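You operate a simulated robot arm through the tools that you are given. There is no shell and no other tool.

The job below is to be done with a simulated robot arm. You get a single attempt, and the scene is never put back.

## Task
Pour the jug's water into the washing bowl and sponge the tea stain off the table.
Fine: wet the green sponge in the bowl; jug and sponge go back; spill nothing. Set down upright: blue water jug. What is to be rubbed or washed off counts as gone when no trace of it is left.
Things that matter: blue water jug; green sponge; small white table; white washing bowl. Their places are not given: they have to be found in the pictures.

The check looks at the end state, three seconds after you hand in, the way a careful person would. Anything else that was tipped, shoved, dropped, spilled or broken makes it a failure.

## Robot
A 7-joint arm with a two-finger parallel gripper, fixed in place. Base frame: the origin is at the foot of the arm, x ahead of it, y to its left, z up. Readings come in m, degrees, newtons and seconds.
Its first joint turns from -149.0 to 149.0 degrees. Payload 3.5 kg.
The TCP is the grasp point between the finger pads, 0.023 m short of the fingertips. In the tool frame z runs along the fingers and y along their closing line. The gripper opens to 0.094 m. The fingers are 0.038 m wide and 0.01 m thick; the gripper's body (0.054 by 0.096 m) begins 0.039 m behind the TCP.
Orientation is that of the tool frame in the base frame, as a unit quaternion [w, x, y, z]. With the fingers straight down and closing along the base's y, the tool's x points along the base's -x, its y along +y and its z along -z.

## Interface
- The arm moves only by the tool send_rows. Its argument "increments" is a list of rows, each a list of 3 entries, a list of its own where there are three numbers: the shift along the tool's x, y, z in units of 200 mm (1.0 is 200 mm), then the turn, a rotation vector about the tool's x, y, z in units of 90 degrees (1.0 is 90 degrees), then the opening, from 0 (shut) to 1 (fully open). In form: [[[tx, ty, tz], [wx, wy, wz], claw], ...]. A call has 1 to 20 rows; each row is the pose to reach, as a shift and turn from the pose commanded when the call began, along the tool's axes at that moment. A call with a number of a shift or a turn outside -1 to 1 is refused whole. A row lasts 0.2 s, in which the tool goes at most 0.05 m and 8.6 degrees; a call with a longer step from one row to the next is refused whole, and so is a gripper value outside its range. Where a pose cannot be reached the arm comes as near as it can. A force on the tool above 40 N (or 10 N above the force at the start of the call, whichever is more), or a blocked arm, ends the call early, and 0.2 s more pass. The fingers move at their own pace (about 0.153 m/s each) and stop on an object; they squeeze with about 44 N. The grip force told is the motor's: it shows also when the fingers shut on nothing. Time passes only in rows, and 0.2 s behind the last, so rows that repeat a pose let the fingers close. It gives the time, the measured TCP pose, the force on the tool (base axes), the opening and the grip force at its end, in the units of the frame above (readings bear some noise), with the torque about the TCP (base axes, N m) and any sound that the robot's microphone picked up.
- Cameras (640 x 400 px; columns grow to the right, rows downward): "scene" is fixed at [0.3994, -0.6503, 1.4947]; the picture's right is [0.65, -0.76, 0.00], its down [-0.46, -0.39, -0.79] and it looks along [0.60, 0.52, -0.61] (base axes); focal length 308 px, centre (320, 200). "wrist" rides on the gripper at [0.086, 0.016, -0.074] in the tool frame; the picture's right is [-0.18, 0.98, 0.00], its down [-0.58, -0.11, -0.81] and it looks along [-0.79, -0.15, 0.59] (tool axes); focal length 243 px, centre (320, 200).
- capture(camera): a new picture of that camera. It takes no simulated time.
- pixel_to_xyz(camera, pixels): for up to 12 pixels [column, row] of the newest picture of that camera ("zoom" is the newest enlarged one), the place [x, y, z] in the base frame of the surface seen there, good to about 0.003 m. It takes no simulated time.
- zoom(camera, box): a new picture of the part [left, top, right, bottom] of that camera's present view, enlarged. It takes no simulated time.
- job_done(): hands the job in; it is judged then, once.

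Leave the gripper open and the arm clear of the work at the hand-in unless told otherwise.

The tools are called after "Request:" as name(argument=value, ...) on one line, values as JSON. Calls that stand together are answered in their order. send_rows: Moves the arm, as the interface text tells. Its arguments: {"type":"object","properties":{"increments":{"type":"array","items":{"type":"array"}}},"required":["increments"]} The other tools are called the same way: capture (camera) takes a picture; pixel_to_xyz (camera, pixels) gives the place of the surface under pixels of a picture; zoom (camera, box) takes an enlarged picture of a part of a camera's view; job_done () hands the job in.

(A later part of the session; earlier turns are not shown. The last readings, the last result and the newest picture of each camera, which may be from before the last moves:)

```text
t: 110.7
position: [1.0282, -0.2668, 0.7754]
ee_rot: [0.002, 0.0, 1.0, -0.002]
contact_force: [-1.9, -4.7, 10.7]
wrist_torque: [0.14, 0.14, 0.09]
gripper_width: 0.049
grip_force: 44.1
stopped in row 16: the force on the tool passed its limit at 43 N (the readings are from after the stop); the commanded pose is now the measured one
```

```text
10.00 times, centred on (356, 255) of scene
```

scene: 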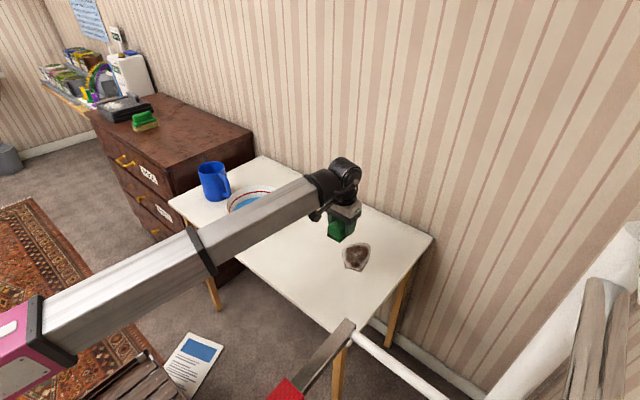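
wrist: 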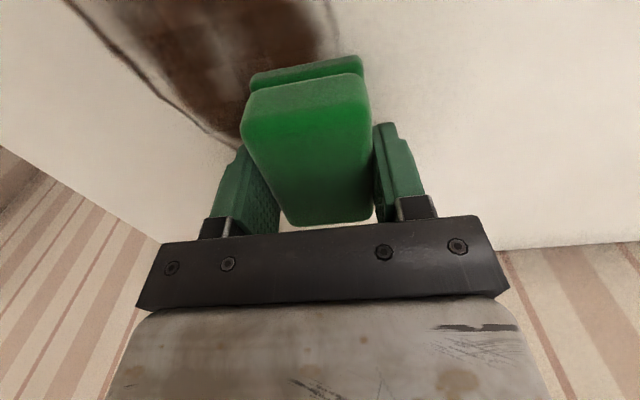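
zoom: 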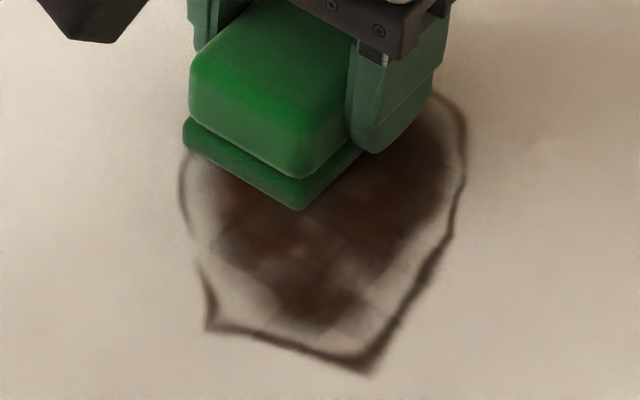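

I lift aside once more to compare the stain with the earlier view.

Request:
send_rows(increments=[[[0, 0, -0.1], [0, 0, 0], 0.3], [[0, 0.1, -0.25], [0, 0, 0], 0.3], [[0.1, 0.3, -0.35], [0, 0, 0], 0.3], [[0.2, 0.5, -0.4], [0, 0, 0], 0.3], [[0.3, 0.54, -0.4], [0, 0, 0], 0.3], [[0.3, 0.54, -0.4], [0, 0, 0], 0.3]])

Request:
zoom(camera="scene", box=[332, 235, 380, 275])

Request:
capture(camera="wrist")

```text
t: 112.1
position: [0.968, -0.1586, 0.8538]
ee_rot: [0.002, 0.0, 1.0, 0.0]
contact_force: [0.5, -0.3, -0.5]
wrist_torque: [0.0, 0.01, 0.02]
gripper_width: 0.0491
grip_force: 43.7
```

```text
10.00 times, centred on (356, 255) of scene
```

zoom: 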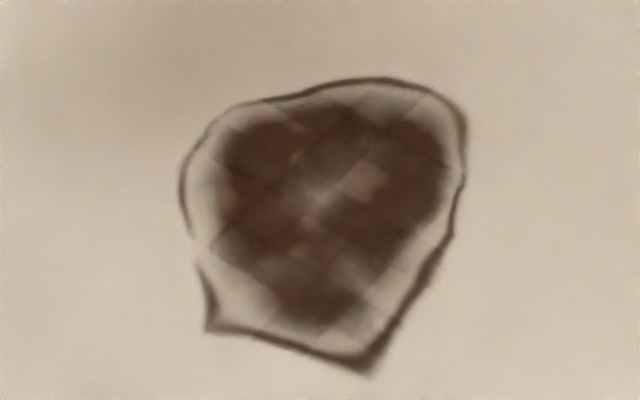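

```text
taken
```

wrist: 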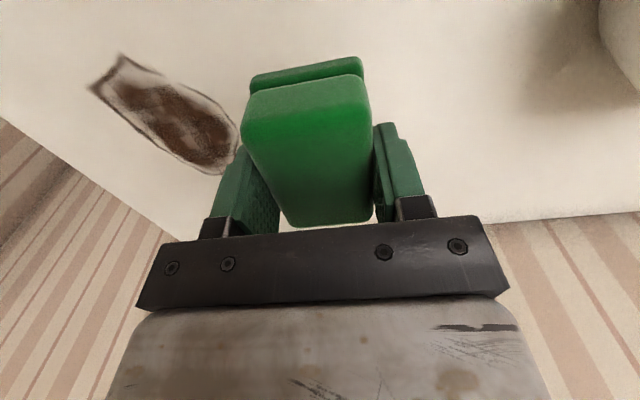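

Rubbing had little effect so far; the sponge probably did not take up enough water. I'll dip it again, deeper and longer. First I rise and carry it back over the bowl.

Request:
send_rows(increments=[[[0, 0, -0.1], [0, 0, 0], 0.3], [[0.04, 0.1, -0.2], [0, 0, 0], 0.3], [[0.08, 0.25, -0.2], [0, 0, 0], 0.3], [[0.12, 0.4, -0.2], [0, 0, 0], 0.3], [[0.16, 0.55, -0.2], [0, 0, 0], 0.3], [[0.2, 0.7, -0.2], [0, 0, 0], 0.3], [[0.24, 0.85, -0.2], [0, 0, 0], 0.3], [[0.24, 1.0, -0.2], [0, 0, 0], 0.3]])

Request:
send_rows(increments=[[[0, 0.1, 0], [0, 0, 0], 0.3], [[0, 0.2, 0], [0, 0, 0], 0.3], [[0, 0.288, 0], [0, 0, 0], 0.3], [[0, 0.288, 0.1], [0, 0, 0], 0.3], [[0, 0.288, 0.2], [0, 0, 0], 0.3], [[0, 0.288, 0.3], [0, 0, 0], 0.3], [[0, 0.288, 0.38], [0, 0, 0], 0.3], [[0, 0.288, 0.44], [0, 0, 0], 0.3], [[0, 0.288, 0.48], [0, 0, 0], 0.3], [[0, 0.288, 0.5], [0, 0, 0], 0.3], [[0, 0.288, 0.5], [0, 0, 0], 0.3]])

Request:
zoom(camera="scene", box=[200, 130, 340, 250])

Request:
capture(camera="wrist")

```text
t: 113.9
position: [0.9235, 0.0415, 0.894]
ee_rot: [0.002, 0.0, 1.0, -0.002]
contact_force: [-0.1, 0.9, -0.6]
wrist_torque: [-0.02, -0.02, 0.01]
gripper_width: 0.0492
grip_force: 44.0
```

```text
t: 116.3
position: [0.9215, 0.1, 0.7934]
ee_rot: [0.002, 0.0, 1.0, -0.001]
contact_force: [0.5, -0.7, -0.7]
wrist_torque: [0.04, 0.0, -0.02]
gripper_width: 0.0492
grip_force: 43.8
```

```text
3.33 times, centred on (270, 190) of scene
```

zoom: 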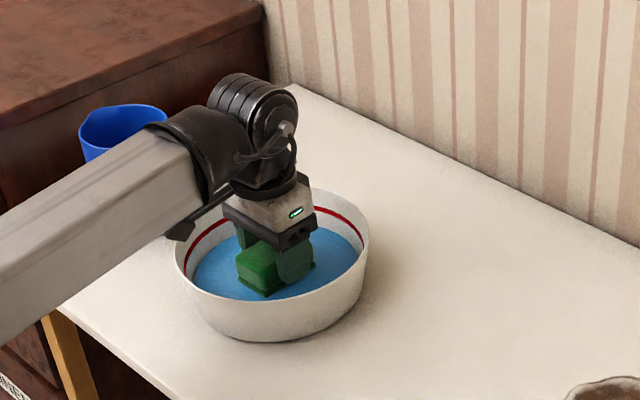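

```text
taken
```

wrist: 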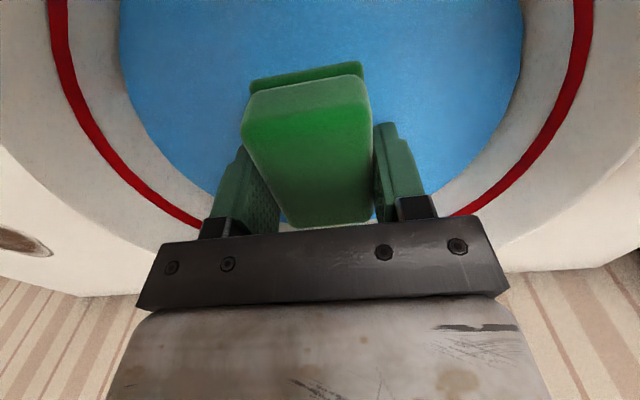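

I lower another 1 cm to almost the bowl floor, slowly, and soak there about 3 s with small side-to-side motion.

Request:
send_rows(increments=[[[0, 0, 0.015], [0, 0, 0], 0.3], [[0, 0, 0.03], [0, 0, 0], 0.3], [[0, 0, 0.04], [0, 0, 0], 0.3], [[0, 0, 0.045], [0, 0, 0], 0.3], [[0, 0, 0.05], [0, 0, 0], 0.3]])

Request:
send_rows(increments=[[[0, 0.03, 0], [0, 0, 0], 0.3], [[0, 0.06, 0], [0, 0, 0], 0.3], [[0, 0.03, 0], [0, 0, 0], 0.3], [[0, 0, 0], [0, 0, 0], 0.3], [[0, -0.03, 0], [0, 0, 0], 0.3], [[0, -0.06, 0], [0, 0, 0], 0.3], [[0, -0.03, 0], [0, 0, 0], 0.3], [[0, 0, 0], [0, 0, 0], 0.3], [[0, 0, 0], [0, 0, 0], 0.3], [[0, 0, 0], [0, 0, 0], 0.3], [[0, 0, 0], [0, 0, 0], 0.3], [[0, 0, 0], [0, 0, 0], 0.3], [[0, 0, 0], [0, 0, 0], 0.3], [[0, 0, 0], [0, 0, 0], 0.3], [[0, 0, 0], [0, 0, 0], 0.3]])

Request:
zoom(camera="scene", box=[224, 160, 304, 240])

Request:
capture(camera="wrist")

```text
t: 117.5
position: [0.9221, 0.0994, 0.7822]
ee_rot: [0.002, 0.0, 1.0, -0.001]
contact_force: [-0.6, -0.3, -0.8]
wrist_torque: [0.02, -0.02, 0.0]
gripper_width: 0.0492
grip_force: 44.1
```

```text
t: 120.7
position: [0.9209, 0.1005, 0.7839]
ee_rot: [0.002, 0.0, 1.0, -0.001]
contact_force: [-0.4, -0.2, -1.3]
wrist_torque: [-0.01, 0.0, -0.01]
gripper_width: 0.0492
grip_force: 43.7
```

```text
5.00 times, centred on (264, 200) of scene
```

zoom: 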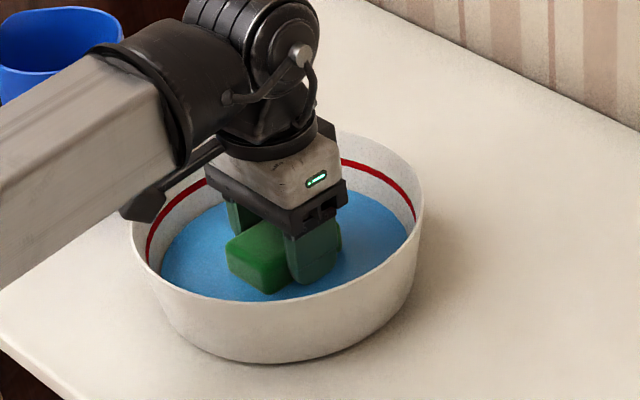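

```text
taken
```

wrist: 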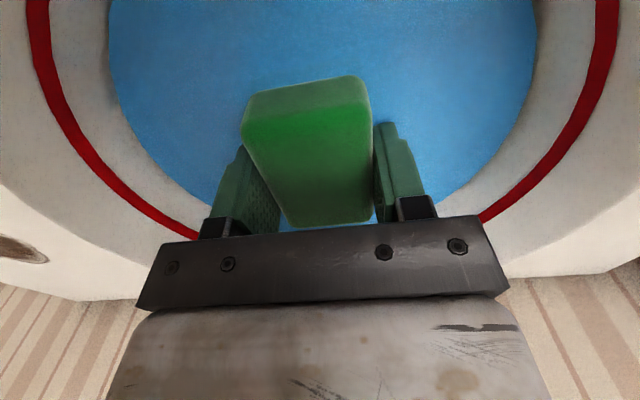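

The lower half is now under water. I lift slowly and let it drip above the bowl for a few seconds.

Request:
send_rows(increments=[[[0, 0, -0.03], [0, 0, 0], 0.3], [[0, 0, -0.07], [0, 0, 0], 0.3], [[0, 0, -0.12], [0, 0, 0], 0.3], [[0, 0, -0.18], [0, 0, 0], 0.3], [[0, 0, -0.24], [0, 0, 0], 0.3], [[0, 0, -0.3], [0, 0, 0], 0.3], [[0, 0, -0.3], [0, 0, 0], 0.3], [[0, 0, -0.3], [0, 0, 0], 0.3], [[0, 0, -0.3], [0, 0, 0], 0.3], [[0, 0, -0.3], [0, 0, 0], 0.3], [[0, 0, -0.3], [0, 0, 0], 0.3], [[0, 0, -0.3], [0, 0, 0], 0.3], [[0, 0, -0.4], [0, 0, 0], 0.3], [[0, 0, -0.5], [0, 0, 0], 0.3], [[0, 0, -0.54], [0, 0, 0], 0.3], [[0, 0, -0.54], [0, 0, 0], 0.3], [[0, 0, -0.54], [0, 0, 0], 0.3], [[0, 0, -0.54], [0, 0, 0], 0.3]])

Request:
zoom(camera="scene", box=[224, 150, 304, 230])

```text
t: 124.5
position: [0.9199, 0.0993, 0.8922]
ee_rot: [0.002, 0.0, 1.0, -0.001]
contact_force: [0.0, 0.5, -0.3]
wrist_torque: [-0.01, 0.03, 0.01]
gripper_width: 0.0492
grip_force: 43.5
```

```text
5.00 times, centred on (264, 190) of scene
```

zoom: 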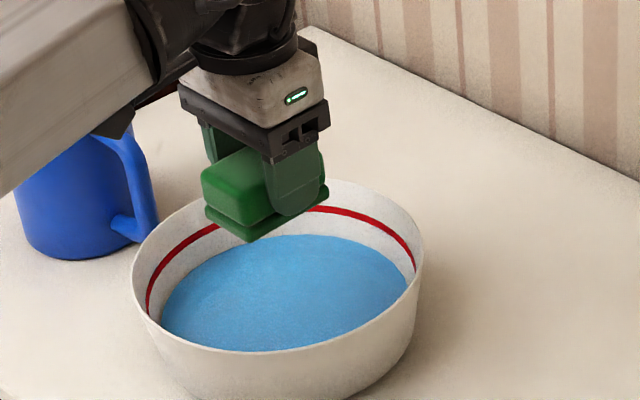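

Carrying the wetter sponge back to the stain, above (1.03, −0.27).

Request:
send_rows(increments=[[[-0.04, -0.06, 0], [0, 0, 0], 0.3], [[-0.1, -0.18, 0], [0, 0, 0], 0.3], [[-0.17, -0.32, 0], [0, 0, 0], 0.3], [[-0.24, -0.46, 0], [0, 0, 0], 0.3], [[-0.32, -0.6, 0], [0, 0, 0], 0.3], [[-0.4, -0.74, 0], [0, 0, 0], 0.3], [[-0.48, -0.86, 0], [0, 0, 0], 0.3], [[-0.55, -0.93, 0], [0, 0, 0], 0.3]])

Request:
send_rows(increments=[[[0, -0.1, 0], [0, 0, 0], 0.3], [[0, -0.22, 0], [0, 0, 0], 0.3], [[0, -0.36, 0], [0, 0, 0], 0.3], [[0, -0.5, 0], [0, 0, 0], 0.3], [[0, -0.64, 0], [0, 0, 0], 0.3], [[0, -0.77, 0], [0, 0, 0], 0.3], [[0, -0.87, 0], [0, 0, 0], 0.3], [[0, -0.92, 0], [0, 0, 0], 0.3], [[0, -0.92, 0.12], [0, 0, 0], 0.3], [[0, -0.92, 0.26], [0, 0, 0], 0.3], [[0, -0.92, 0.4], [0, 0, 0], 0.3], [[0, -0.92, 0.5], [0, 0, 0], 0.3], [[0, -0.92, 0.55], [0, 0, 0], 0.3], [[0, -0.92, 0.57], [0, 0, 0], 0.3], [[0, -0.92, 0.58], [0, 0, 0], 0.3], [[0, -0.92, 0.58], [0, 0, 0], 0.3]])

```text
t: 126.3
position: [1.0298, -0.087, 0.89]
ee_rot: [0.002, 0.001, 1.0, -0.001]
contact_force: [-0.8, 0.5, -0.4]
wrist_torque: [0.01, -0.01, 0.0]
gripper_width: 0.0493
grip_force: 44.0
```

```text
t: 129.7
position: [1.0301, -0.2714, 0.7764]
ee_rot: [0.002, 0.0, 1.0, -0.002]
contact_force: [1.1, 0.0, -0.2]
wrist_torque: [0.01, 0.02, -0.01]
gripper_width: 0.049
grip_force: 44.1
```

No contact yet; pressing on in 1 mm steps.

Request:
send_rows(increments=[[[0, 0, 0.005], [0, 0, 0], 0.3], [[0, 0, 0.005], [0, 0, 0], 0.3]])

Request:
send_rows(increments=[[[0, 0, 0.004], [0, 0, 0], 0.3], [[0, 0, 0.004], [0, 0, 0], 0.3]])

```text
t: 130.3
position: [1.0313, -0.2706, 0.7766]
ee_rot: [0.002, -0.001, 1.0, -0.001]
contact_force: [-2.4, 0.0, 6.2]
wrist_torque: [0.19, 0.07, 0.01]
gripper_width: 0.0492
grip_force: 44.2
```

```text
t: 130.9
position: [1.0319, -0.2694, 0.7753]
ee_rot: [0.002, 0.001, 1.0, -0.001]
contact_force: [2.8, -3.5, 13.9]
wrist_torque: [0.12, 0.12, 0.0]
gripper_width: 0.0489
grip_force: 43.7
```

14 N. I also correct a slight tool tilt (0.2°) and rub slowly in y, then look.

Request:
send_rows(increments=[[[0, 0, 0], [-0.001, 0.0025, 0], 0.3], [[0, -0.05, 0], [-0.001, 0.0025, 0], 0.3], [[0, -0.1, 0], [-0.001, 0.0025, 0], 0.3], [[0, -0.15, 0], [-0.001, 0.0025, 0], 0.3], [[0, -0.2, 0], [-0.001, 0.0025, 0], 0.3], [[0, -0.25, 0], [-0.001, 0.0025, 0], 0.3], [[0, -0.3, 0], [-0.001, 0.0025, 0], 0.3], [[0, -0.35, 0], [-0.001, 0.0025, 0], 0.3], [[0, -0.35, 0], [-0.001, 0.0025, 0], 0.3]])

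Request:
zoom(camera="scene", box=[332, 235, 380, 275])

```text
t: 132.9
position: [1.0315, -0.3401, 0.7754]
ee_rot: [0.0, 0.001, 1.0, 0.0]
contact_force: [0.8, 9.0, 23.1]
wrist_torque: [0.22, -0.18, 0.03]
gripper_width: 0.0494
grip_force: 43.9
```

```text
10.00 times, centred on (356, 255) of scene
```

zoom: 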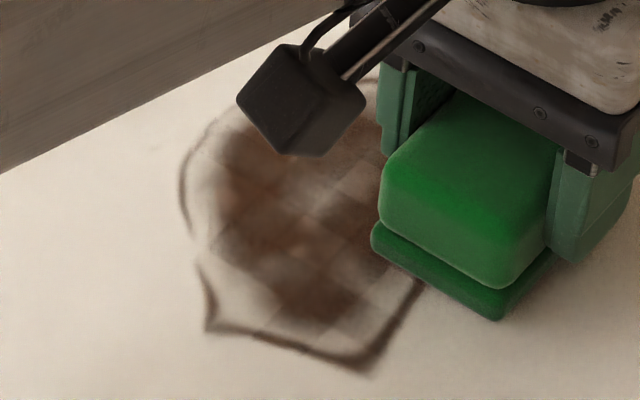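

There is some fading in the swept cells, so it's gradual. I ease the pressure slightly and do many quicker strokes in this lane.

Request:
send_rows(increments=[[[0, 0.1, -0.003], [0, 0, 0], 0.3], [[0, 0.2, -0.003], [0, 0, 0], 0.3], [[0, 0.3, -0.003], [0, 0, 0], 0.3], [[0, 0.38, -0.003], [0, 0, 0], 0.3], [[0, 0.3, -0.003], [0, 0, 0], 0.3], [[0, 0.2, -0.003], [0, 0, 0], 0.3], [[0, 0.1, -0.003], [0, 0, 0], 0.3], [[0, 0.0, -0.003], [0, 0, 0], 0.3], [[0, 0.1, -0.003], [0, 0, 0], 0.3], [[0, 0.2, -0.003], [0, 0, 0], 0.3], [[0, 0.3, -0.003], [0, 0, 0], 0.3], [[0, 0.38, -0.003], [0, 0, 0], 0.3], [[0, 0.3, -0.003], [0, 0, 0], 0.3], [[0, 0.2, -0.003], [0, 0, 0], 0.3], [[0, 0.1, -0.003], [0, 0, 0], 0.3], [[0, 0.0, -0.003], [0, 0, 0], 0.3], [[0, 0.1, -0.003], [0, 0, 0], 0.3], [[0, 0.2, -0.003], [0, 0, 0], 0.3], [[0, 0.3, -0.003], [0, 0, 0], 0.3], [[0, 0.38, -0.003], [0, 0, 0], 0.3]])

Request:
zoom(camera="scene", box=[332, 235, 380, 275])

```text
t: 137.1
position: [1.0319, -0.2652, 0.7751]
ee_rot: [0.0, 0.0, 1.0, 0.0]
contact_force: [-1.3, 0.1, -0.2]
wrist_torque: [0.01, -0.03, 0.01]
gripper_width: 0.049
grip_force: 44.4
```

```text
10.00 times, centred on (356, 255) of scene
```

zoom: 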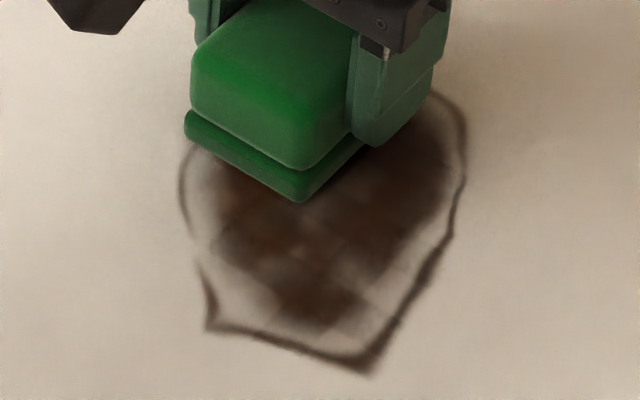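

Contact is lost at this end again, so I need a sloped stroke: deeper at y=−0.265 than at −0.34. I press 0.8 mm and check.

Request:
send_rows(increments=[[[0, 0, 0.004], [0, 0, 0], 0.3], [[0, 0, 0.004], [0, 0, 0], 0.3]])

```text
t: 137.7
position: [1.0323, -0.2652, 0.7764]
ee_rot: [0.0, 0.001, 1.0, 0.001]
contact_force: [-3.2, 0.7, 8.6]
wrist_torque: [-0.02, -0.03, 0.0]
gripper_width: 0.0492
grip_force: 44.2
```

Request:
send_rows(increments=[[[0, 0, 0.005], [0, 0, 0], 0.3], [[0, 0, 0.005], [0, 0, 0], 0.3]])

```text
t: 138.3
position: [1.032, -0.2655, 0.7745]
ee_rot: [0.002, 0.0, 1.0, 0.0]
contact_force: [0.9, -0.4, 20.7]
wrist_torque: [0.06, 0.14, 0.0]
gripper_width: 0.0493
grip_force: 43.9
```

20.7 N. Now a slow stroke down and back, with the small slope.

Request:
send_rows(increments=[[[0, -0.06, -0.0005], [0, 0, 0], 0.3], [[0, -0.12, -0.001], [0, 0, 0], 0.3], [[0, -0.18, -0.0015], [0, 0, 0], 0.3], [[0, -0.24, -0.002], [0, 0, 0], 0.3], [[0, -0.3, -0.0025], [0, 0, 0], 0.3], [[0, -0.36, -0.003], [0, 0, 0], 0.3], [[0, -0.3, -0.0025], [0, 0, 0], 0.3], [[0, -0.24, -0.002], [0, 0, 0], 0.3], [[0, -0.18, -0.0015], [0, 0, 0], 0.3], [[0, -0.12, -0.001], [0, 0, 0], 0.3], [[0, -0.06, -0.0005], [0, 0, 0], 0.3], [[0, 0, 0], [0, 0, 0], 0.3]])

Request:
zoom(camera="scene", box=[332, 235, 380, 275])

```text
t: 140.9
position: [1.0308, -0.2649, 0.776]
ee_rot: [0.001, 0.0, 1.0, -0.001]
contact_force: [0.8, -4.5, 12.9]
wrist_torque: [-0.11, 0.13, 0.06]
gripper_width: 0.0491
grip_force: 43.6
```

```text
10.00 times, centred on (356, 255) of scene
```

zoom: 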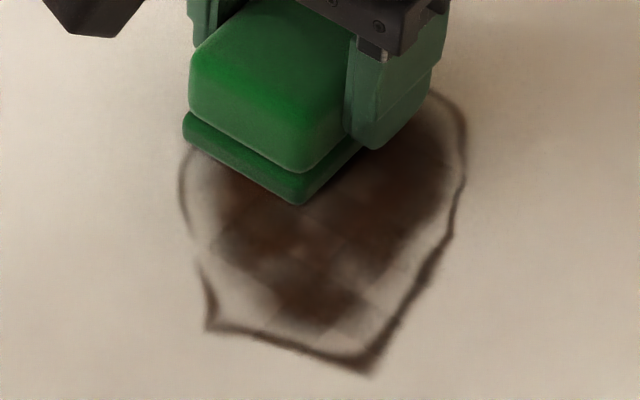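

I lift aside to compare with the unobstructed view from before the second dip.

Request:
send_rows(increments=[[[0, 0, -0.1], [0, 0, 0], 0.3], [[0, 0.1, -0.25], [0, 0, 0], 0.3], [[0.1, 0.3, -0.35], [0, 0, 0], 0.3], [[0.2, 0.5, -0.4], [0, 0, 0], 0.3], [[0.3, 0.54, -0.4], [0, 0, 0], 0.3], [[0.3, 0.54, -0.4], [0, 0, 0], 0.3]])

Request:
zoom(camera="scene", box=[332, 235, 380, 275])

```text
t: 142.3
position: [0.971, -0.1551, 0.853]
ee_rot: [-0.001, 0.0, 1.0, 0.0]
contact_force: [-0.3, 1.0, -0.9]
wrist_torque: [0.01, -0.02, -0.03]
gripper_width: 0.049
grip_force: 44.3
```

```text
10.00 times, centred on (356, 255) of scene
```

zoom: 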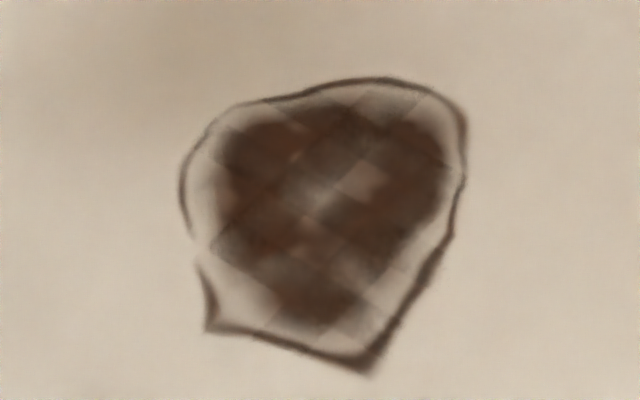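

The stain is unchanged, so something else is missing — probably the sponge isn't really wet. I look closely at the sponge and the bowl.

Request:
zoom(camera="scene", box=[290, 195, 354, 245])

Request:
zoom(camera="scene", box=[216, 176, 304, 236])

Request:
capture(camera="wrist")

```text
8.00 times, centred on (322, 220) of scene
```

zoom: 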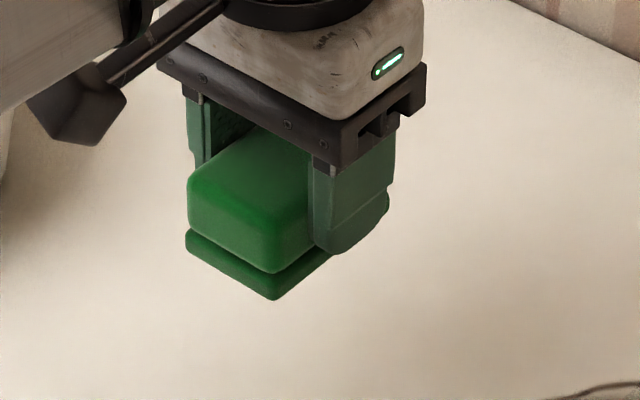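

```text
6.67 times, centred on (260, 206) of scene
```

zoom: 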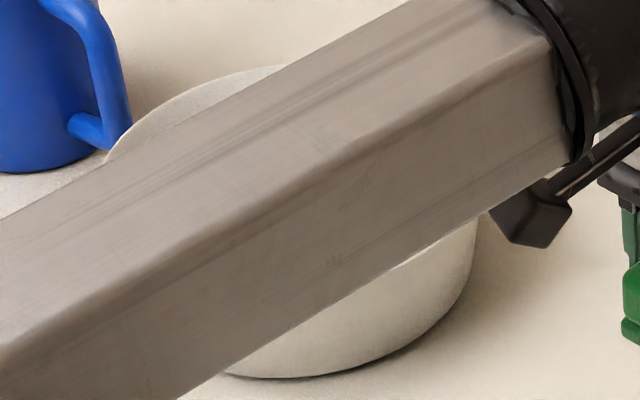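

```text
taken
```

wrist: 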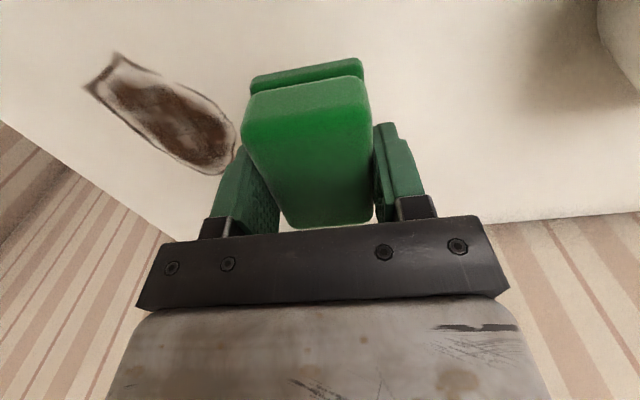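

I take the same 5× view as at the very start for a like-for-like comparison, and the same from the wrist camera.

Request:
zoom(camera="scene", box=[260, 225, 388, 285])

Request:
zoom(camera="wrist", box=[70, 40, 250, 190])

```text
5.00 times, centred on (324, 255) of scene
```

zoom: 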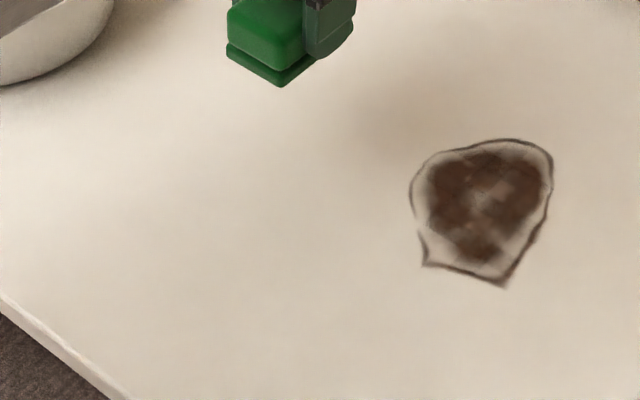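

```text
2.67 times, centred on (160, 115) of wrist
```

zoom: 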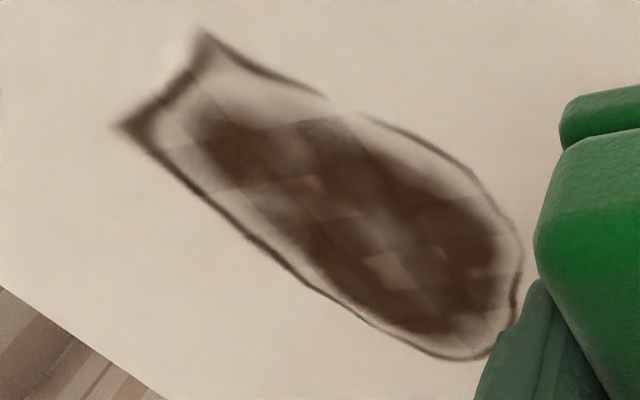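

I still see no change in the stain, so I'll soak the sponge properly: carry it back, set it on the bowl floor under water, loosen the grip so it can drink, then take it again.

Request:
send_rows(increments=[[[0, 0, -0.1], [0, 0, 0], 0.3], [[0.04, 0.1, -0.2], [0, 0, 0], 0.3], [[0.08, 0.25, -0.2], [0, 0, 0], 0.3], [[0.12, 0.4, -0.2], [0, 0, 0], 0.3], [[0.16, 0.55, -0.2], [0, 0, 0], 0.3], [[0.2, 0.7, -0.2], [0, 0, 0], 0.3], [[0.24, 0.85, -0.2], [0, 0, 0], 0.3], [[0.25, 1.0, -0.2], [0, 0, 0], 0.3]])

Request:
send_rows(increments=[[[0, 0.1, 0], [0, 0, 0], 0.3], [[0, 0.2, 0], [0, 0, 0], 0.3], [[0, 0.27, 0], [0, 0, 0], 0.3], [[0, 0.27, 0.1], [0, 0, 0], 0.3], [[0, 0.27, 0.2], [0, 0, 0], 0.3], [[0, 0.27, 0.3], [0, 0, 0], 0.3], [[0, 0.27, 0.38], [0, 0, 0], 0.3], [[0, 0.27, 0.45], [0, 0, 0], 0.3], [[0, 0.27, 0.5], [0, 0, 0], 0.3], [[0, 0.27, 0.53], [0, 0, 0], 0.3], [[0, 0.27, 0.54], [0, 0, 0], 0.3], [[0, 0.27, 0.54], [0, 0, 0], 0.3]])

```text
t: 144.1
position: [0.9227, 0.0423, 0.8953]
ee_rot: [0.0, 0.001, 1.0, 0.0]
contact_force: [-0.5, 0.0, -0.8]
wrist_torque: [-0.04, -0.02, -0.01]
gripper_width: 0.0493
grip_force: 44.2
```

```text
t: 146.7
position: [0.92, 0.0972, 0.7851]
ee_rot: [0.0, 0.0, 1.0, 0.0]
contact_force: [-0.2, -0.4, -0.8]
wrist_torque: [0.0, -0.01, 0.02]
gripper_width: 0.0492
grip_force: 43.9
```

Now I feel for the bowl floor in 1 mm steps.

Request:
send_rows(increments=[[[0, 0, 0.005], [0, 0, 0], 0.3], [[0, 0, 0.01], [0, 0, 0], 0.3], [[0, 0, 0.01], [0, 0, 0], 0.3]])

Request:
send_rows(increments=[[[0, 0, 0.005], [0, 0, 0], 0.3], [[0, 0, 0.005], [0, 0, 0], 0.3]])

```text
t: 147.5
position: [0.9201, 0.0974, 0.7838]
ee_rot: [0.0, 0.0, 1.0, 0.001]
contact_force: [0.1, 0.0, -0.1]
wrist_torque: [0.02, 0.02, 0.0]
gripper_width: 0.0492
grip_force: 43.8
```

```text
t: 148.1
position: [0.9203, 0.0981, 0.782]
ee_rot: [0.0, 0.0, 1.0, 0.0]
contact_force: [0.3, -1.0, -1.0]
wrist_torque: [-0.02, 0.02, 0.03]
gripper_width: 0.0492
grip_force: 43.9
```

Request:
send_rows(increments=[[[0, 0, 0.005], [0, 0, 0], 0.3], [[0, 0, 0.005], [0, 0, 0], 0.3]])

Request:
send_rows(increments=[[[0, 0, 0.005], [0, 0, 0], 0.3], [[0, 0, 0.005], [0, 0, 0], 0.3]])

```text
t: 148.7
position: [0.9209, 0.0975, 0.7825]
ee_rot: [0.0, 0.0, 1.0, 0.0]
contact_force: [0.0, 0.4, 0.3]
wrist_torque: [-0.03, 0.02, -0.01]
gripper_width: 0.0491
grip_force: 44.3
```

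```text
t: 149.3
position: [0.9213, 0.0979, 0.7802]
ee_rot: [0.0, 0.0, 1.0, 0.0]
contact_force: [-0.3, -0.6, -0.1]
wrist_torque: [-0.02, 0.01, 0.0]
gripper_width: 0.0494
grip_force: 44.1
```

Request:
send_rows(increments=[[[0, 0, 0.005], [0, 0, 0], 0.3], [[0, 0, 0.005], [0, 0, 0], 0.3]])

Request:
zoom(camera="scene", box=[224, 160, 304, 240])

```text
t: 149.9
position: [0.9189, 0.0974, 0.7798]
ee_rot: [0.0, 0.001, 1.0, 0.0]
contact_force: [1.0, 1.4, 6.8]
wrist_torque: [0.01, -0.01, -0.03]
gripper_width: 0.049
grip_force: 44.7
```

```text
5.00 times, centred on (264, 200) of scene
```

zoom: 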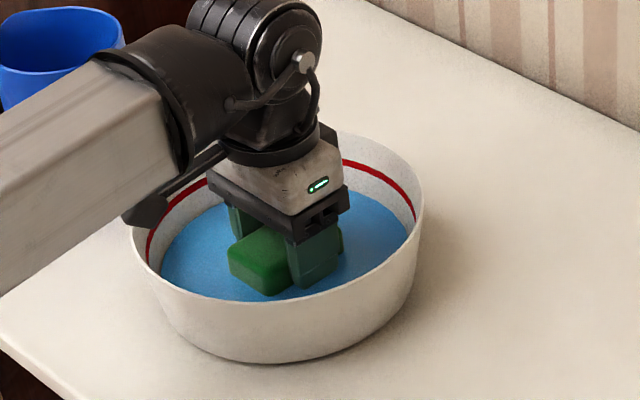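

It touches the floor (6.8 N). I loosen the grip to about 58 mm, wait ~2.5 s, and grip again.

Request:
send_rows(increments=[[[0, 0, -0.002], [0, 0, 0], 0.45], [[0, 0, -0.002], [0, 0, 0], 0.54], [[0, 0, -0.002], [0, 0, 0], 0.58], [[0, 0, -0.002], [0, 0, 0], 0.62], [[0, 0, -0.002], [0, 0, 0], 0.62], [[0, 0, -0.002], [0, 0, 0], 0.62], [[0, 0, -0.002], [0, 0, 0], 0.62], [[0, 0, -0.002], [0, 0, 0], 0.62], [[0, 0, -0.002], [0, 0, 0], 0.62], [[0, 0, -0.002], [0, 0, 0], 0.62], [[0, 0, -0.002], [0, 0, 0], 0.62], [[0, 0, -0.002], [0, 0, 0], 0.62], [[0, 0, -0.002], [0, 0, 0], 0.62]])

Request:
zoom(camera="scene", box=[224, 160, 304, 240])

Request:
capture(camera="wrist")

```text
t: 152.7
position: [0.9203, 0.0975, 0.7806]
ee_rot: [0.001, 0.0, 1.0, -0.001]
contact_force: [-0.2, 0.3, -0.9]
wrist_torque: [0.0, 0.02, 0.02]
gripper_width: 0.0583
grip_force: 0.1
```

```text
5.00 times, centred on (264, 200) of scene
```

zoom: 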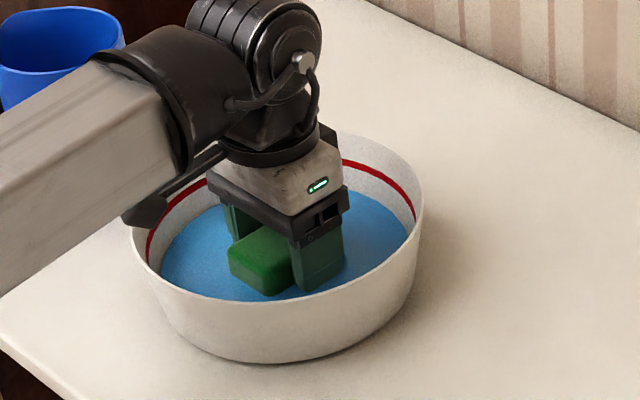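

```text
taken
```

wrist: 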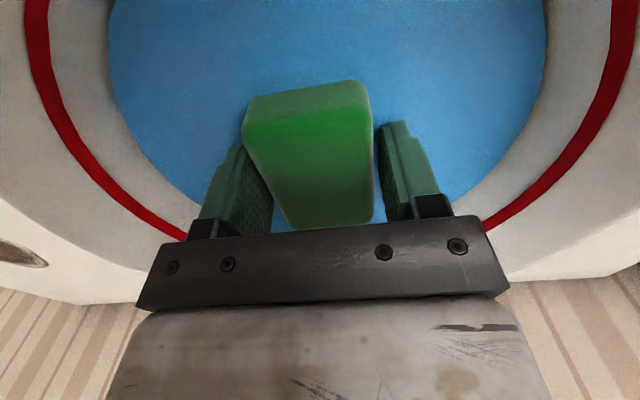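

The sponge rests in the water between the fingers. I grip it again, lift slowly, and let it drip.

Request:
send_rows(increments=[[[0, 0, 0], [0, 0, 0], 0.55], [[0, 0, 0], [0, 0, 0], 0.5], [[0, 0, 0], [0, 0, 0], 0.4], [[0, 0, 0], [0, 0, 0], 0.3], [[0, 0, 0], [0, 0, 0], 0.3], [[0, 0, -0.03], [0, 0, 0], 0.3], [[0, 0, -0.07], [0, 0, 0], 0.3], [[0, 0, -0.12], [0, 0, 0], 0.3], [[0, 0, -0.18], [0, 0, 0], 0.3], [[0, 0, -0.24], [0, 0, 0], 0.3], [[0, 0, -0.24], [0, 0, 0], 0.3], [[0, 0, -0.24], [0, 0, 0], 0.3], [[0, 0, -0.24], [0, 0, 0], 0.3], [[0, 0, -0.24], [0, 0, 0], 0.3], [[0, 0, -0.24], [0, 0, 0], 0.3], [[0, 0, -0.24], [0, 0, 0], 0.3], [[0, 0, -0.34], [0, 0, 0], 0.3], [[0, 0, -0.44], [0, 0, 0], 0.3], [[0, 0, -0.55], [0, 0, 0], 0.3], [[0, 0, -0.55], [0, 0, 0], 0.3]])

Request:
zoom(camera="scene", box=[224, 150, 304, 230])

```text
t: 156.9
position: [0.9217, 0.0969, 0.89]
ee_rot: [0.0, 0.0, 1.0, 0.0]
contact_force: [0.8, -0.1, -0.2]
wrist_torque: [0.0, 0.0, -0.01]
gripper_width: 0.0489
grip_force: 43.9
```

```text
5.00 times, centred on (264, 190) of scene
```

zoom: 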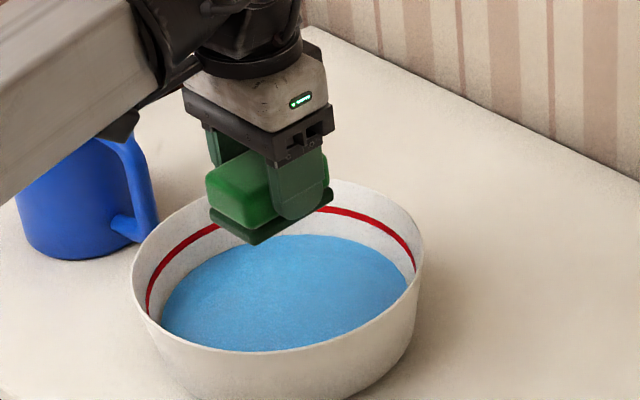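

I take it across promptly to the middle of the stain (1.0, −0.295) and press.

Request:
send_rows(increments=[[[-0.04, -0.1, 0], [0, 0, 0], 0.3], [[-0.1, -0.25, 0], [0, 0, 0], 0.3], [[-0.16, -0.42, 0], [0, 0, 0], 0.3], [[-0.23, -0.6, 0], [0, 0, 0], 0.3], [[-0.31, -0.8, 0], [0, 0, 0], 0.3], [[-0.39, -1.0, 0], [0, 0, 0], 0.3]])

Request:
send_rows(increments=[[[0, -0.18, 0], [0, 0, 0], 0.3], [[0, -0.38, 0], [0, 0, 0], 0.3], [[0, -0.58, 0], [0, 0, 0], 0.3], [[0, -0.78, 0.1], [0, 0, 0], 0.3], [[0, -0.91, 0.25], [0, 0, 0], 0.3], [[0, -0.96, 0.4], [0, 0, 0], 0.3], [[0, -0.96, 0.5], [0, 0, 0], 0.3], [[0, -0.96, 0.55], [0, 0, 0], 0.3], [[0, -0.96, 0.57], [0, 0, 0], 0.3], [[0, -0.96, 0.575], [0, 0, 0], 0.3]])

Request:
send_rows(increments=[[[0, 0, 0.004], [0, 0, 0], 0.3], [[0, 0, 0.004], [0, 0, 0], 0.3]])

```text
t: 158.3
position: [1.0001, -0.1055, 0.8875]
ee_rot: [0.001, 0.0, 1.0, 0.0]
contact_force: [-0.6, 0.5, -1.2]
wrist_torque: [-0.02, 0.04, 0.0]
gripper_width: 0.0492
grip_force: 43.9
```

```text
t: 160.5
position: [0.9979, -0.2932, 0.7753]
ee_rot: [0.001, 0.0, 1.0, 0.0]
contact_force: [-3.7, 0.4, 10.7]
wrist_torque: [0.06, 0.16, -0.02]
gripper_width: 0.0492
grip_force: 43.6
```

```text
t: 161.1
position: [0.9985, -0.2939, 0.776]
ee_rot: [0.001, 0.0, 1.0, -0.001]
contact_force: [-5.4, 3.1, 15.1]
wrist_torque: [0.07, 0.18, 0.02]
gripper_width: 0.0493
grip_force: 43.8
```

15 N. I rub with short x strokes around the middle, then look.

Request:
send_rows(increments=[[[-0.06, 0, 0], [0, 0, 0], 0.3], [[-0.12, 0, 0], [0, 0, 0], 0.3], [[-0.06, 0, 0], [0, 0, 0], 0.3], [[0, 0, 0], [0, 0, 0], 0.3], [[0.06, 0, 0], [0, 0, 0], 0.3], [[0.12, 0, 0], [0, 0, 0], 0.3], [[0.06, 0, 0], [0, 0, 0], 0.3], [[0, 0, 0], [0, 0, 0], 0.3], [[-0.06, 0, 0], [0, 0, 0], 0.3], [[-0.12, 0, 0], [0, 0, 0], 0.3], [[-0.06, 0, 0], [0, 0, 0], 0.3], [[0, 0, 0], [0, 0, 0], 0.3], [[0.06, 0, 0], [0, 0, 0], 0.3], [[0.12, 0, 0], [0, 0, 0], 0.3], [[0.06, 0, 0], [0, 0, 0], 0.3], [[0, 0, 0], [0, 0, 0], 0.3]])

Request:
zoom(camera="scene", box=[332, 235, 380, 275])

```text
t: 164.5
position: [0.998, -0.295, 0.7754]
ee_rot: [-0.001, 0.001, 1.0, 0.0]
contact_force: [-6.9, -0.6, 14.0]
wrist_torque: [-0.02, -0.1, 0.01]
gripper_width: 0.0495
grip_force: 44.1
```

```text
10.00 times, centred on (356, 255) of scene
```

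zoom: 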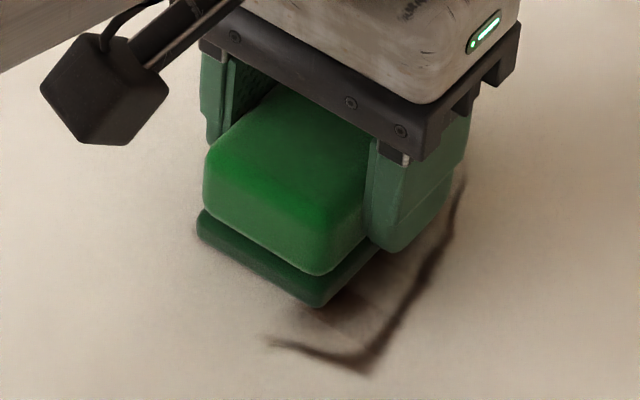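

Now it works: the lower-left corner of the outline at (205,330) is gone. I move on to the −y side (y≈−0.33) with longer x strokes.

Request:
send_rows(increments=[[[0, -0.06, 0], [0, 0, 0], 0.3], [[0, -0.12, -0.001], [0, 0, 0], 0.3], [[0, -0.18, -0.001], [0, 0, 0], 0.3], [[0.07, -0.18, -0.001], [0, 0, 0], 0.3], [[0.14, -0.18, -0.002], [0, 0, 0], 0.3], [[0.2, -0.18, -0.002], [0, 0, 0], 0.3], [[0.13, -0.18, -0.002], [0, 0, 0], 0.3], [[0.06, -0.18, -0.001], [0, 0, 0], 0.3], [[-0.01, -0.18, -0.001], [0, 0, 0], 0.3], [[-0.08, -0.18, 0], [0, 0, 0], 0.3], [[-0.15, -0.18, 0], [0, 0, 0], 0.3], [[-0.22, -0.18, 0], [0, 0, 0], 0.3], [[-0.28, -0.18, 0], [0, 0, 0], 0.3], [[-0.21, -0.18, 0], [0, 0, 0], 0.3], [[-0.14, -0.18, 0], [0, 0, 0], 0.3], [[-0.07, -0.18, -0.001], [0, 0, 0], 0.3], [[0, -0.18, -0.001], [0, 0, 0], 0.3]])

Request:
zoom(camera="scene", box=[332, 235, 380, 275])

```text
t: 168.1
position: [0.9982, -0.3311, 0.774]
ee_rot: [0.0, 0.001, 1.0, -0.001]
contact_force: [5.7, 0.6, 14.1]
wrist_torque: [0.01, -0.2, -0.05]
gripper_width: 0.0492
grip_force: 44.1
```

```text
10.00 times, centred on (356, 255) of scene
```

zoom: 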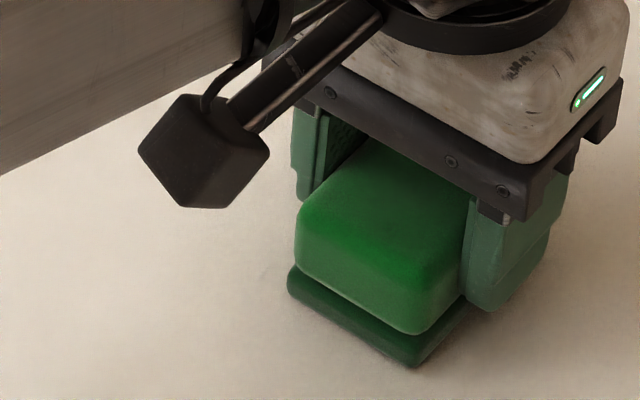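

Cleared here too. Now the +y side lane (y≈−0.262) with x strokes.

Request:
send_rows(increments=[[[0, 0.08, 0], [0, 0, 0], 0.3], [[0, 0.16, 0], [0, 0, 0], 0.3], [[0, 0.24, 0.001], [0, 0, 0], 0.3], [[0, 0.33, 0.001], [0, 0, 0], 0.3], [[0.07, 0.34, 0.001], [0, 0, 0], 0.3], [[0.14, 0.34, 0.001], [0, 0, 0], 0.3], [[0.2, 0.34, 0.001], [0, 0, 0], 0.3], [[0.13, 0.34, 0.001], [0, 0, 0], 0.3], [[0.06, 0.34, 0.001], [0, 0, 0], 0.3], [[-0.01, 0.34, 0.001], [0, 0, 0], 0.3], [[-0.08, 0.34, 0.002], [0, 0, 0], 0.3], [[-0.15, 0.34, 0.002], [0, 0, 0], 0.3], [[-0.22, 0.34, 0.002], [0, 0, 0], 0.3], [[-0.28, 0.34, 0.002], [0, 0, 0], 0.3], [[-0.21, 0.34, 0.002], [0, 0, 0], 0.3], [[-0.14, 0.34, 0.002], [0, 0, 0], 0.3], [[-0.07, 0.34, 0.001], [0, 0, 0], 0.3], [[0, 0.34, 0.001], [0, 0, 0], 0.3]])

Request:
zoom(camera="scene", box=[332, 235, 380, 275])

```text
t: 171.9
position: [1.0, -0.2624, 0.7754]
ee_rot: [0.0, 0.0, 1.0, 0.0]
contact_force: [4.3, 0.7, 13.1]
wrist_torque: [0.02, -0.04, -0.05]
gripper_width: 0.0492
grip_force: 43.9
```

```text
10.00 times, centred on (356, 255) of scene
```

zoom: 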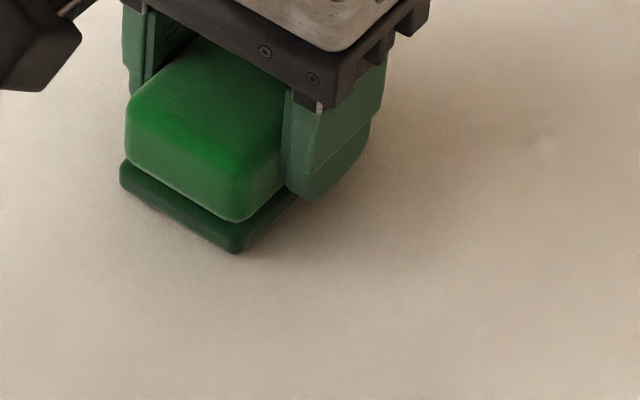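

Clean so far. I lift 8 cm and move aside to inspect the whole area.

Request:
send_rows(increments=[[[0, 0, -0.1], [0, 0, 0], 0.3], [[0, 0, -0.25], [0, 0, 0], 0.3], [[0.1, 0.2, -0.35], [0, 0, 0], 0.3], [[0.2, 0.4, -0.4], [0, 0, 0], 0.3], [[0.3, 0.54, -0.4], [0, 0, 0], 0.3], [[0.3, 0.54, -0.4], [0, 0, 0], 0.3]])

Request:
zoom(camera="scene", box=[260, 225, 388, 285])

Request:
zoom(camera="scene", box=[332, 235, 380, 275])

Request:
capture(camera="wrist")

```text
t: 173.3
position: [0.9365, -0.1539, 0.8567]
ee_rot: [-0.001, 0.002, 1.0, 0.0]
contact_force: [0.0, -0.7, -0.5]
wrist_torque: [0.01, 0.01, -0.02]
gripper_width: 0.0491
grip_force: 43.8
```

```text
5.00 times, centred on (324, 255) of scene
```

zoom: 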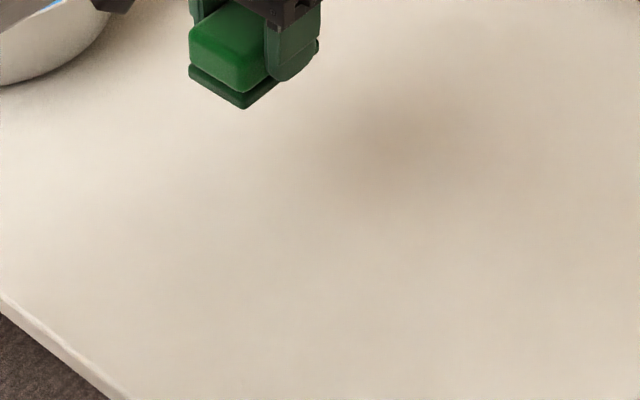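

```text
10.00 times, centred on (356, 255) of scene
```

zoom: 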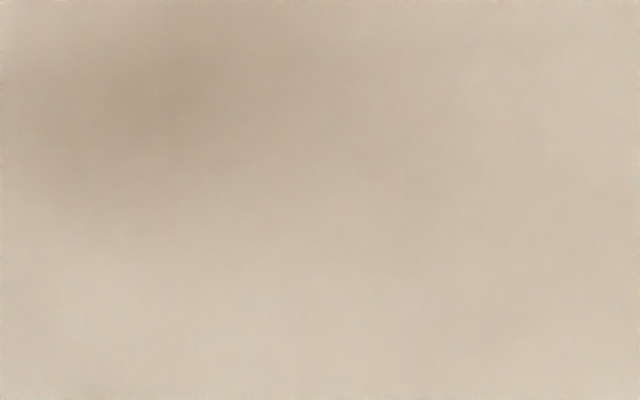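

```text
taken
```

wrist: 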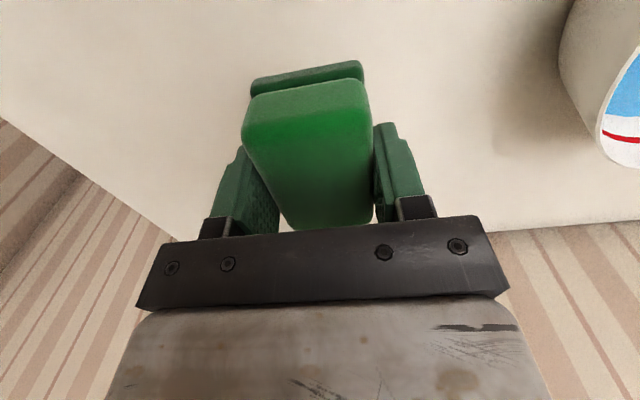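

The stain is gone, only the arm's soft shadow remains. For certainty I make one more pass down the middle lane (y≈−0.297), x 0.965→1.045 and back.

Request:
send_rows(increments=[[[-0.05, -0.18, 0], [0, 0, 0], 0.3], [[-0.1, -0.38, 0], [0, 0, 0], 0.3], [[-0.14, -0.58, 0], [0, 0, 0], 0.3], [[-0.1425, -0.7155, 0.1], [0, 0, 0], 0.3], [[-0.1425, -0.7155, 0.25], [0, 0, 0], 0.3], [[-0.1425, -0.7155, 0.34], [0, 0, 0], 0.3], [[-0.1425, -0.7155, 0.38], [0, 0, 0], 0.3], [[-0.1425, -0.7155, 0.39], [0, 0, 0], 0.3], [[-0.1425, -0.7155, 0.395], [0, 0, 0], 0.3], [[-0.1425, -0.7155, 0.395], [0, 0, 0], 0.3]])

```text
t: 175.5
position: [0.9667, -0.299, 0.7752]
ee_rot: [-0.001, 0.002, 1.0, -0.001]
contact_force: [-1.3, -4.1, 12.8]
wrist_torque: [-0.04, 0.08, 0.0]
gripper_width: 0.0492
grip_force: 44.2
```

Request:
send_rows(increments=[[[-0.07, 0, 0], [0, 0, 0], 0.3], [[-0.14, 0, 0], [0, 0, 0], 0.3], [[-0.21, 0, 0.001], [0, 0, 0], 0.3], [[-0.28, 0, 0.001], [0, 0, 0], 0.3], [[-0.35, 0, 0.002], [0, 0, 0], 0.3], [[-0.42, 0, 0.002], [0, 0, 0], 0.3], [[-0.42, 0.04, 0.002], [0, 0, 0], 0.3], [[-0.42, -0.04, 0.002], [0, 0, 0], 0.3], [[-0.35, 0, 0.002], [0, 0, 0], 0.3], [[-0.28, 0, 0.001], [0, 0, 0], 0.3], [[-0.21, 0, 0.001], [0, 0, 0], 0.3], [[-0.14, 0, 0], [0, 0, 0], 0.3], [[-0.07, 0, 0], [0, 0, 0], 0.3], [[0, 0, -0.001], [0, 0, 0], 0.3]])

```text
t: 178.5
position: [0.9669, -0.2984, 0.7751]
ee_rot: [0.0, 0.001, 1.0, 0.0]
contact_force: [0.4, -0.4, -0.7]
wrist_torque: [0.02, 0.01, -0.03]
gripper_width: 0.0494
grip_force: 43.7
```

Done rubbing. I lift and carry the sponge back above its original place (0.860, −0.102).

Request:
send_rows(increments=[[[0, 0, -0.12], [0, 0, 0], 0.3], [[0, 0, -0.28], [0, 0, 0], 0.3], [[0.03, 0.06, -0.4], [0, 0, 0], 0.3], [[0.1, 0.18, -0.4], [0, 0, 0], 0.3], [[0.18, 0.32, -0.4], [0, 0, 0], 0.3], [[0.26, 0.47, -0.4], [0, 0, 0], 0.3], [[0.34, 0.62, -0.4], [0, 0, 0], 0.3], [[0.42, 0.77, -0.4], [0, 0, 0], 0.3], [[0.49, 0.9, -0.4], [0, 0, 0], 0.3], [[0.53, 0.97, -0.4], [0, 0, 0], 0.3], [[0.53, 0.98, -0.4], [0, 0, 0], 0.3]])

Request:
capture(camera="scene")

Request:
zoom(camera="scene", box=[260, 225, 388, 285])

```text
t: 180.9
position: [0.8602, -0.1017, 0.855]
ee_rot: [0.0, 0.0, 1.0, 0.0]
contact_force: [0.3, -0.9, -1.4]
wrist_torque: [-0.01, -0.02, -0.04]
gripper_width: 0.0489
grip_force: 44.1
```

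```text
taken
```

scene: 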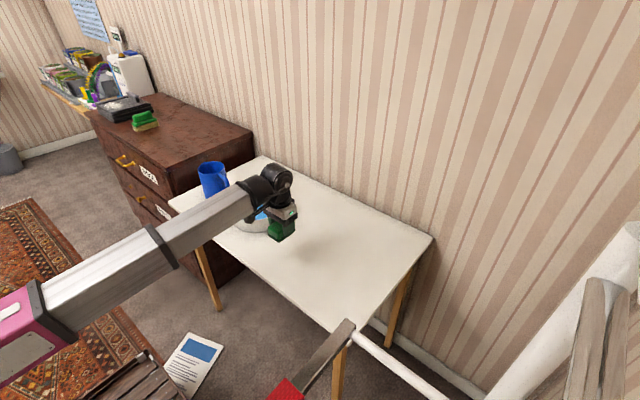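

```text
5.00 times, centred on (324, 255) of scene
```

zoom: 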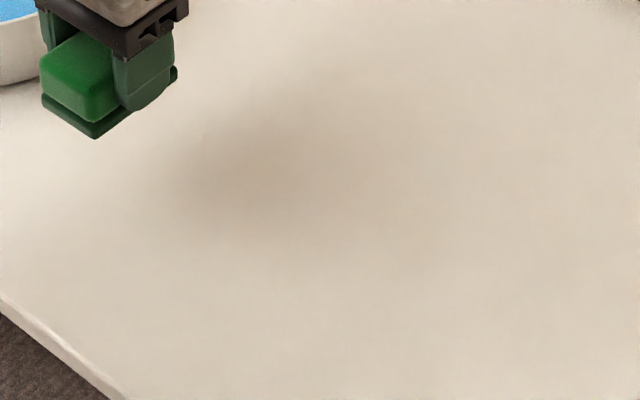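

The table is clean. I lower the sponge: 74 mm, then in small steps to contact.

Request:
send_rows(increments=[[[0, 0, 0.1], [0, 0, 0], 0.3], [[0, 0, 0.2], [0, 0, 0], 0.3], [[0, 0, 0.29], [0, 0, 0], 0.3], [[0, 0, 0.34], [0, 0, 0], 0.3], [[0, 0, 0.37], [0, 0, 0], 0.3], [[0, 0, 0.38], [0, 0, 0], 0.3], [[0, 0, 0.385], [0, 0, 0], 0.3], [[0, 0, 0.385], [0, 0, 0], 0.3]])

Request:
send_rows(increments=[[[0, 0, 0.005], [0, 0, 0], 0.3], [[0, 0, 0.005], [0, 0, 0], 0.3]])

```text
t: 182.7
position: [0.8613, -0.1012, 0.7768]
ee_rot: [0.0, 0.0, 1.0, 0.0]
contact_force: [-0.1, 0.0, -0.4]
wrist_torque: [0.0, 0.01, -0.01]
gripper_width: 0.0493
grip_force: 44.1
```

```text
t: 183.3
position: [0.8626, -0.1027, 0.7769]
ee_rot: [-0.001, -0.001, 1.0, -0.001]
contact_force: [1.4, -1.1, -0.7]
wrist_torque: [0.05, 0.01, -0.04]
gripper_width: 0.0492
grip_force: 44.3
```

Request:
send_rows(increments=[[[0, 0, 0.005], [0, 0, 0], 0.3], [[0, 0, 0.005], [0, 0, 0], 0.3]])

```text
t: 183.9
position: [0.8623, -0.1019, 0.7744]
ee_rot: [0.0, 0.0, 1.0, 0.0]
contact_force: [0.7, 0.1, -0.4]
wrist_torque: [-0.02, 0.01, 0.02]
gripper_width: 0.0494
grip_force: 43.9
```

Request:
send_rows(increments=[[[0, 0, 0.005], [0, 0, 0], 0.3], [[0, 0, 0.005], [0, 0, 0], 0.3]])

```text
t: 184.5
position: [0.8619, -0.1, 0.7757]
ee_rot: [-0.001, 0.0, 1.0, 0.0]
contact_force: [-0.9, 0.4, -0.2]
wrist_torque: [-0.02, 0.02, 0.01]
gripper_width: 0.0492
grip_force: 44.2
```

Request:
send_rows(increments=[[[0, 0, 0.004], [0, 0, 0], 0.3], [[0, 0, 0.004], [0, 0, 0], 0.3]])

```text
t: 185.1
position: [0.8622, -0.101, 0.775]
ee_rot: [0.0, 0.0, 1.0, 0.0]
contact_force: [0.3, 0.5, 1.0]
wrist_torque: [0.0, -0.06, 0.0]
gripper_width: 0.0491
grip_force: 43.8
```

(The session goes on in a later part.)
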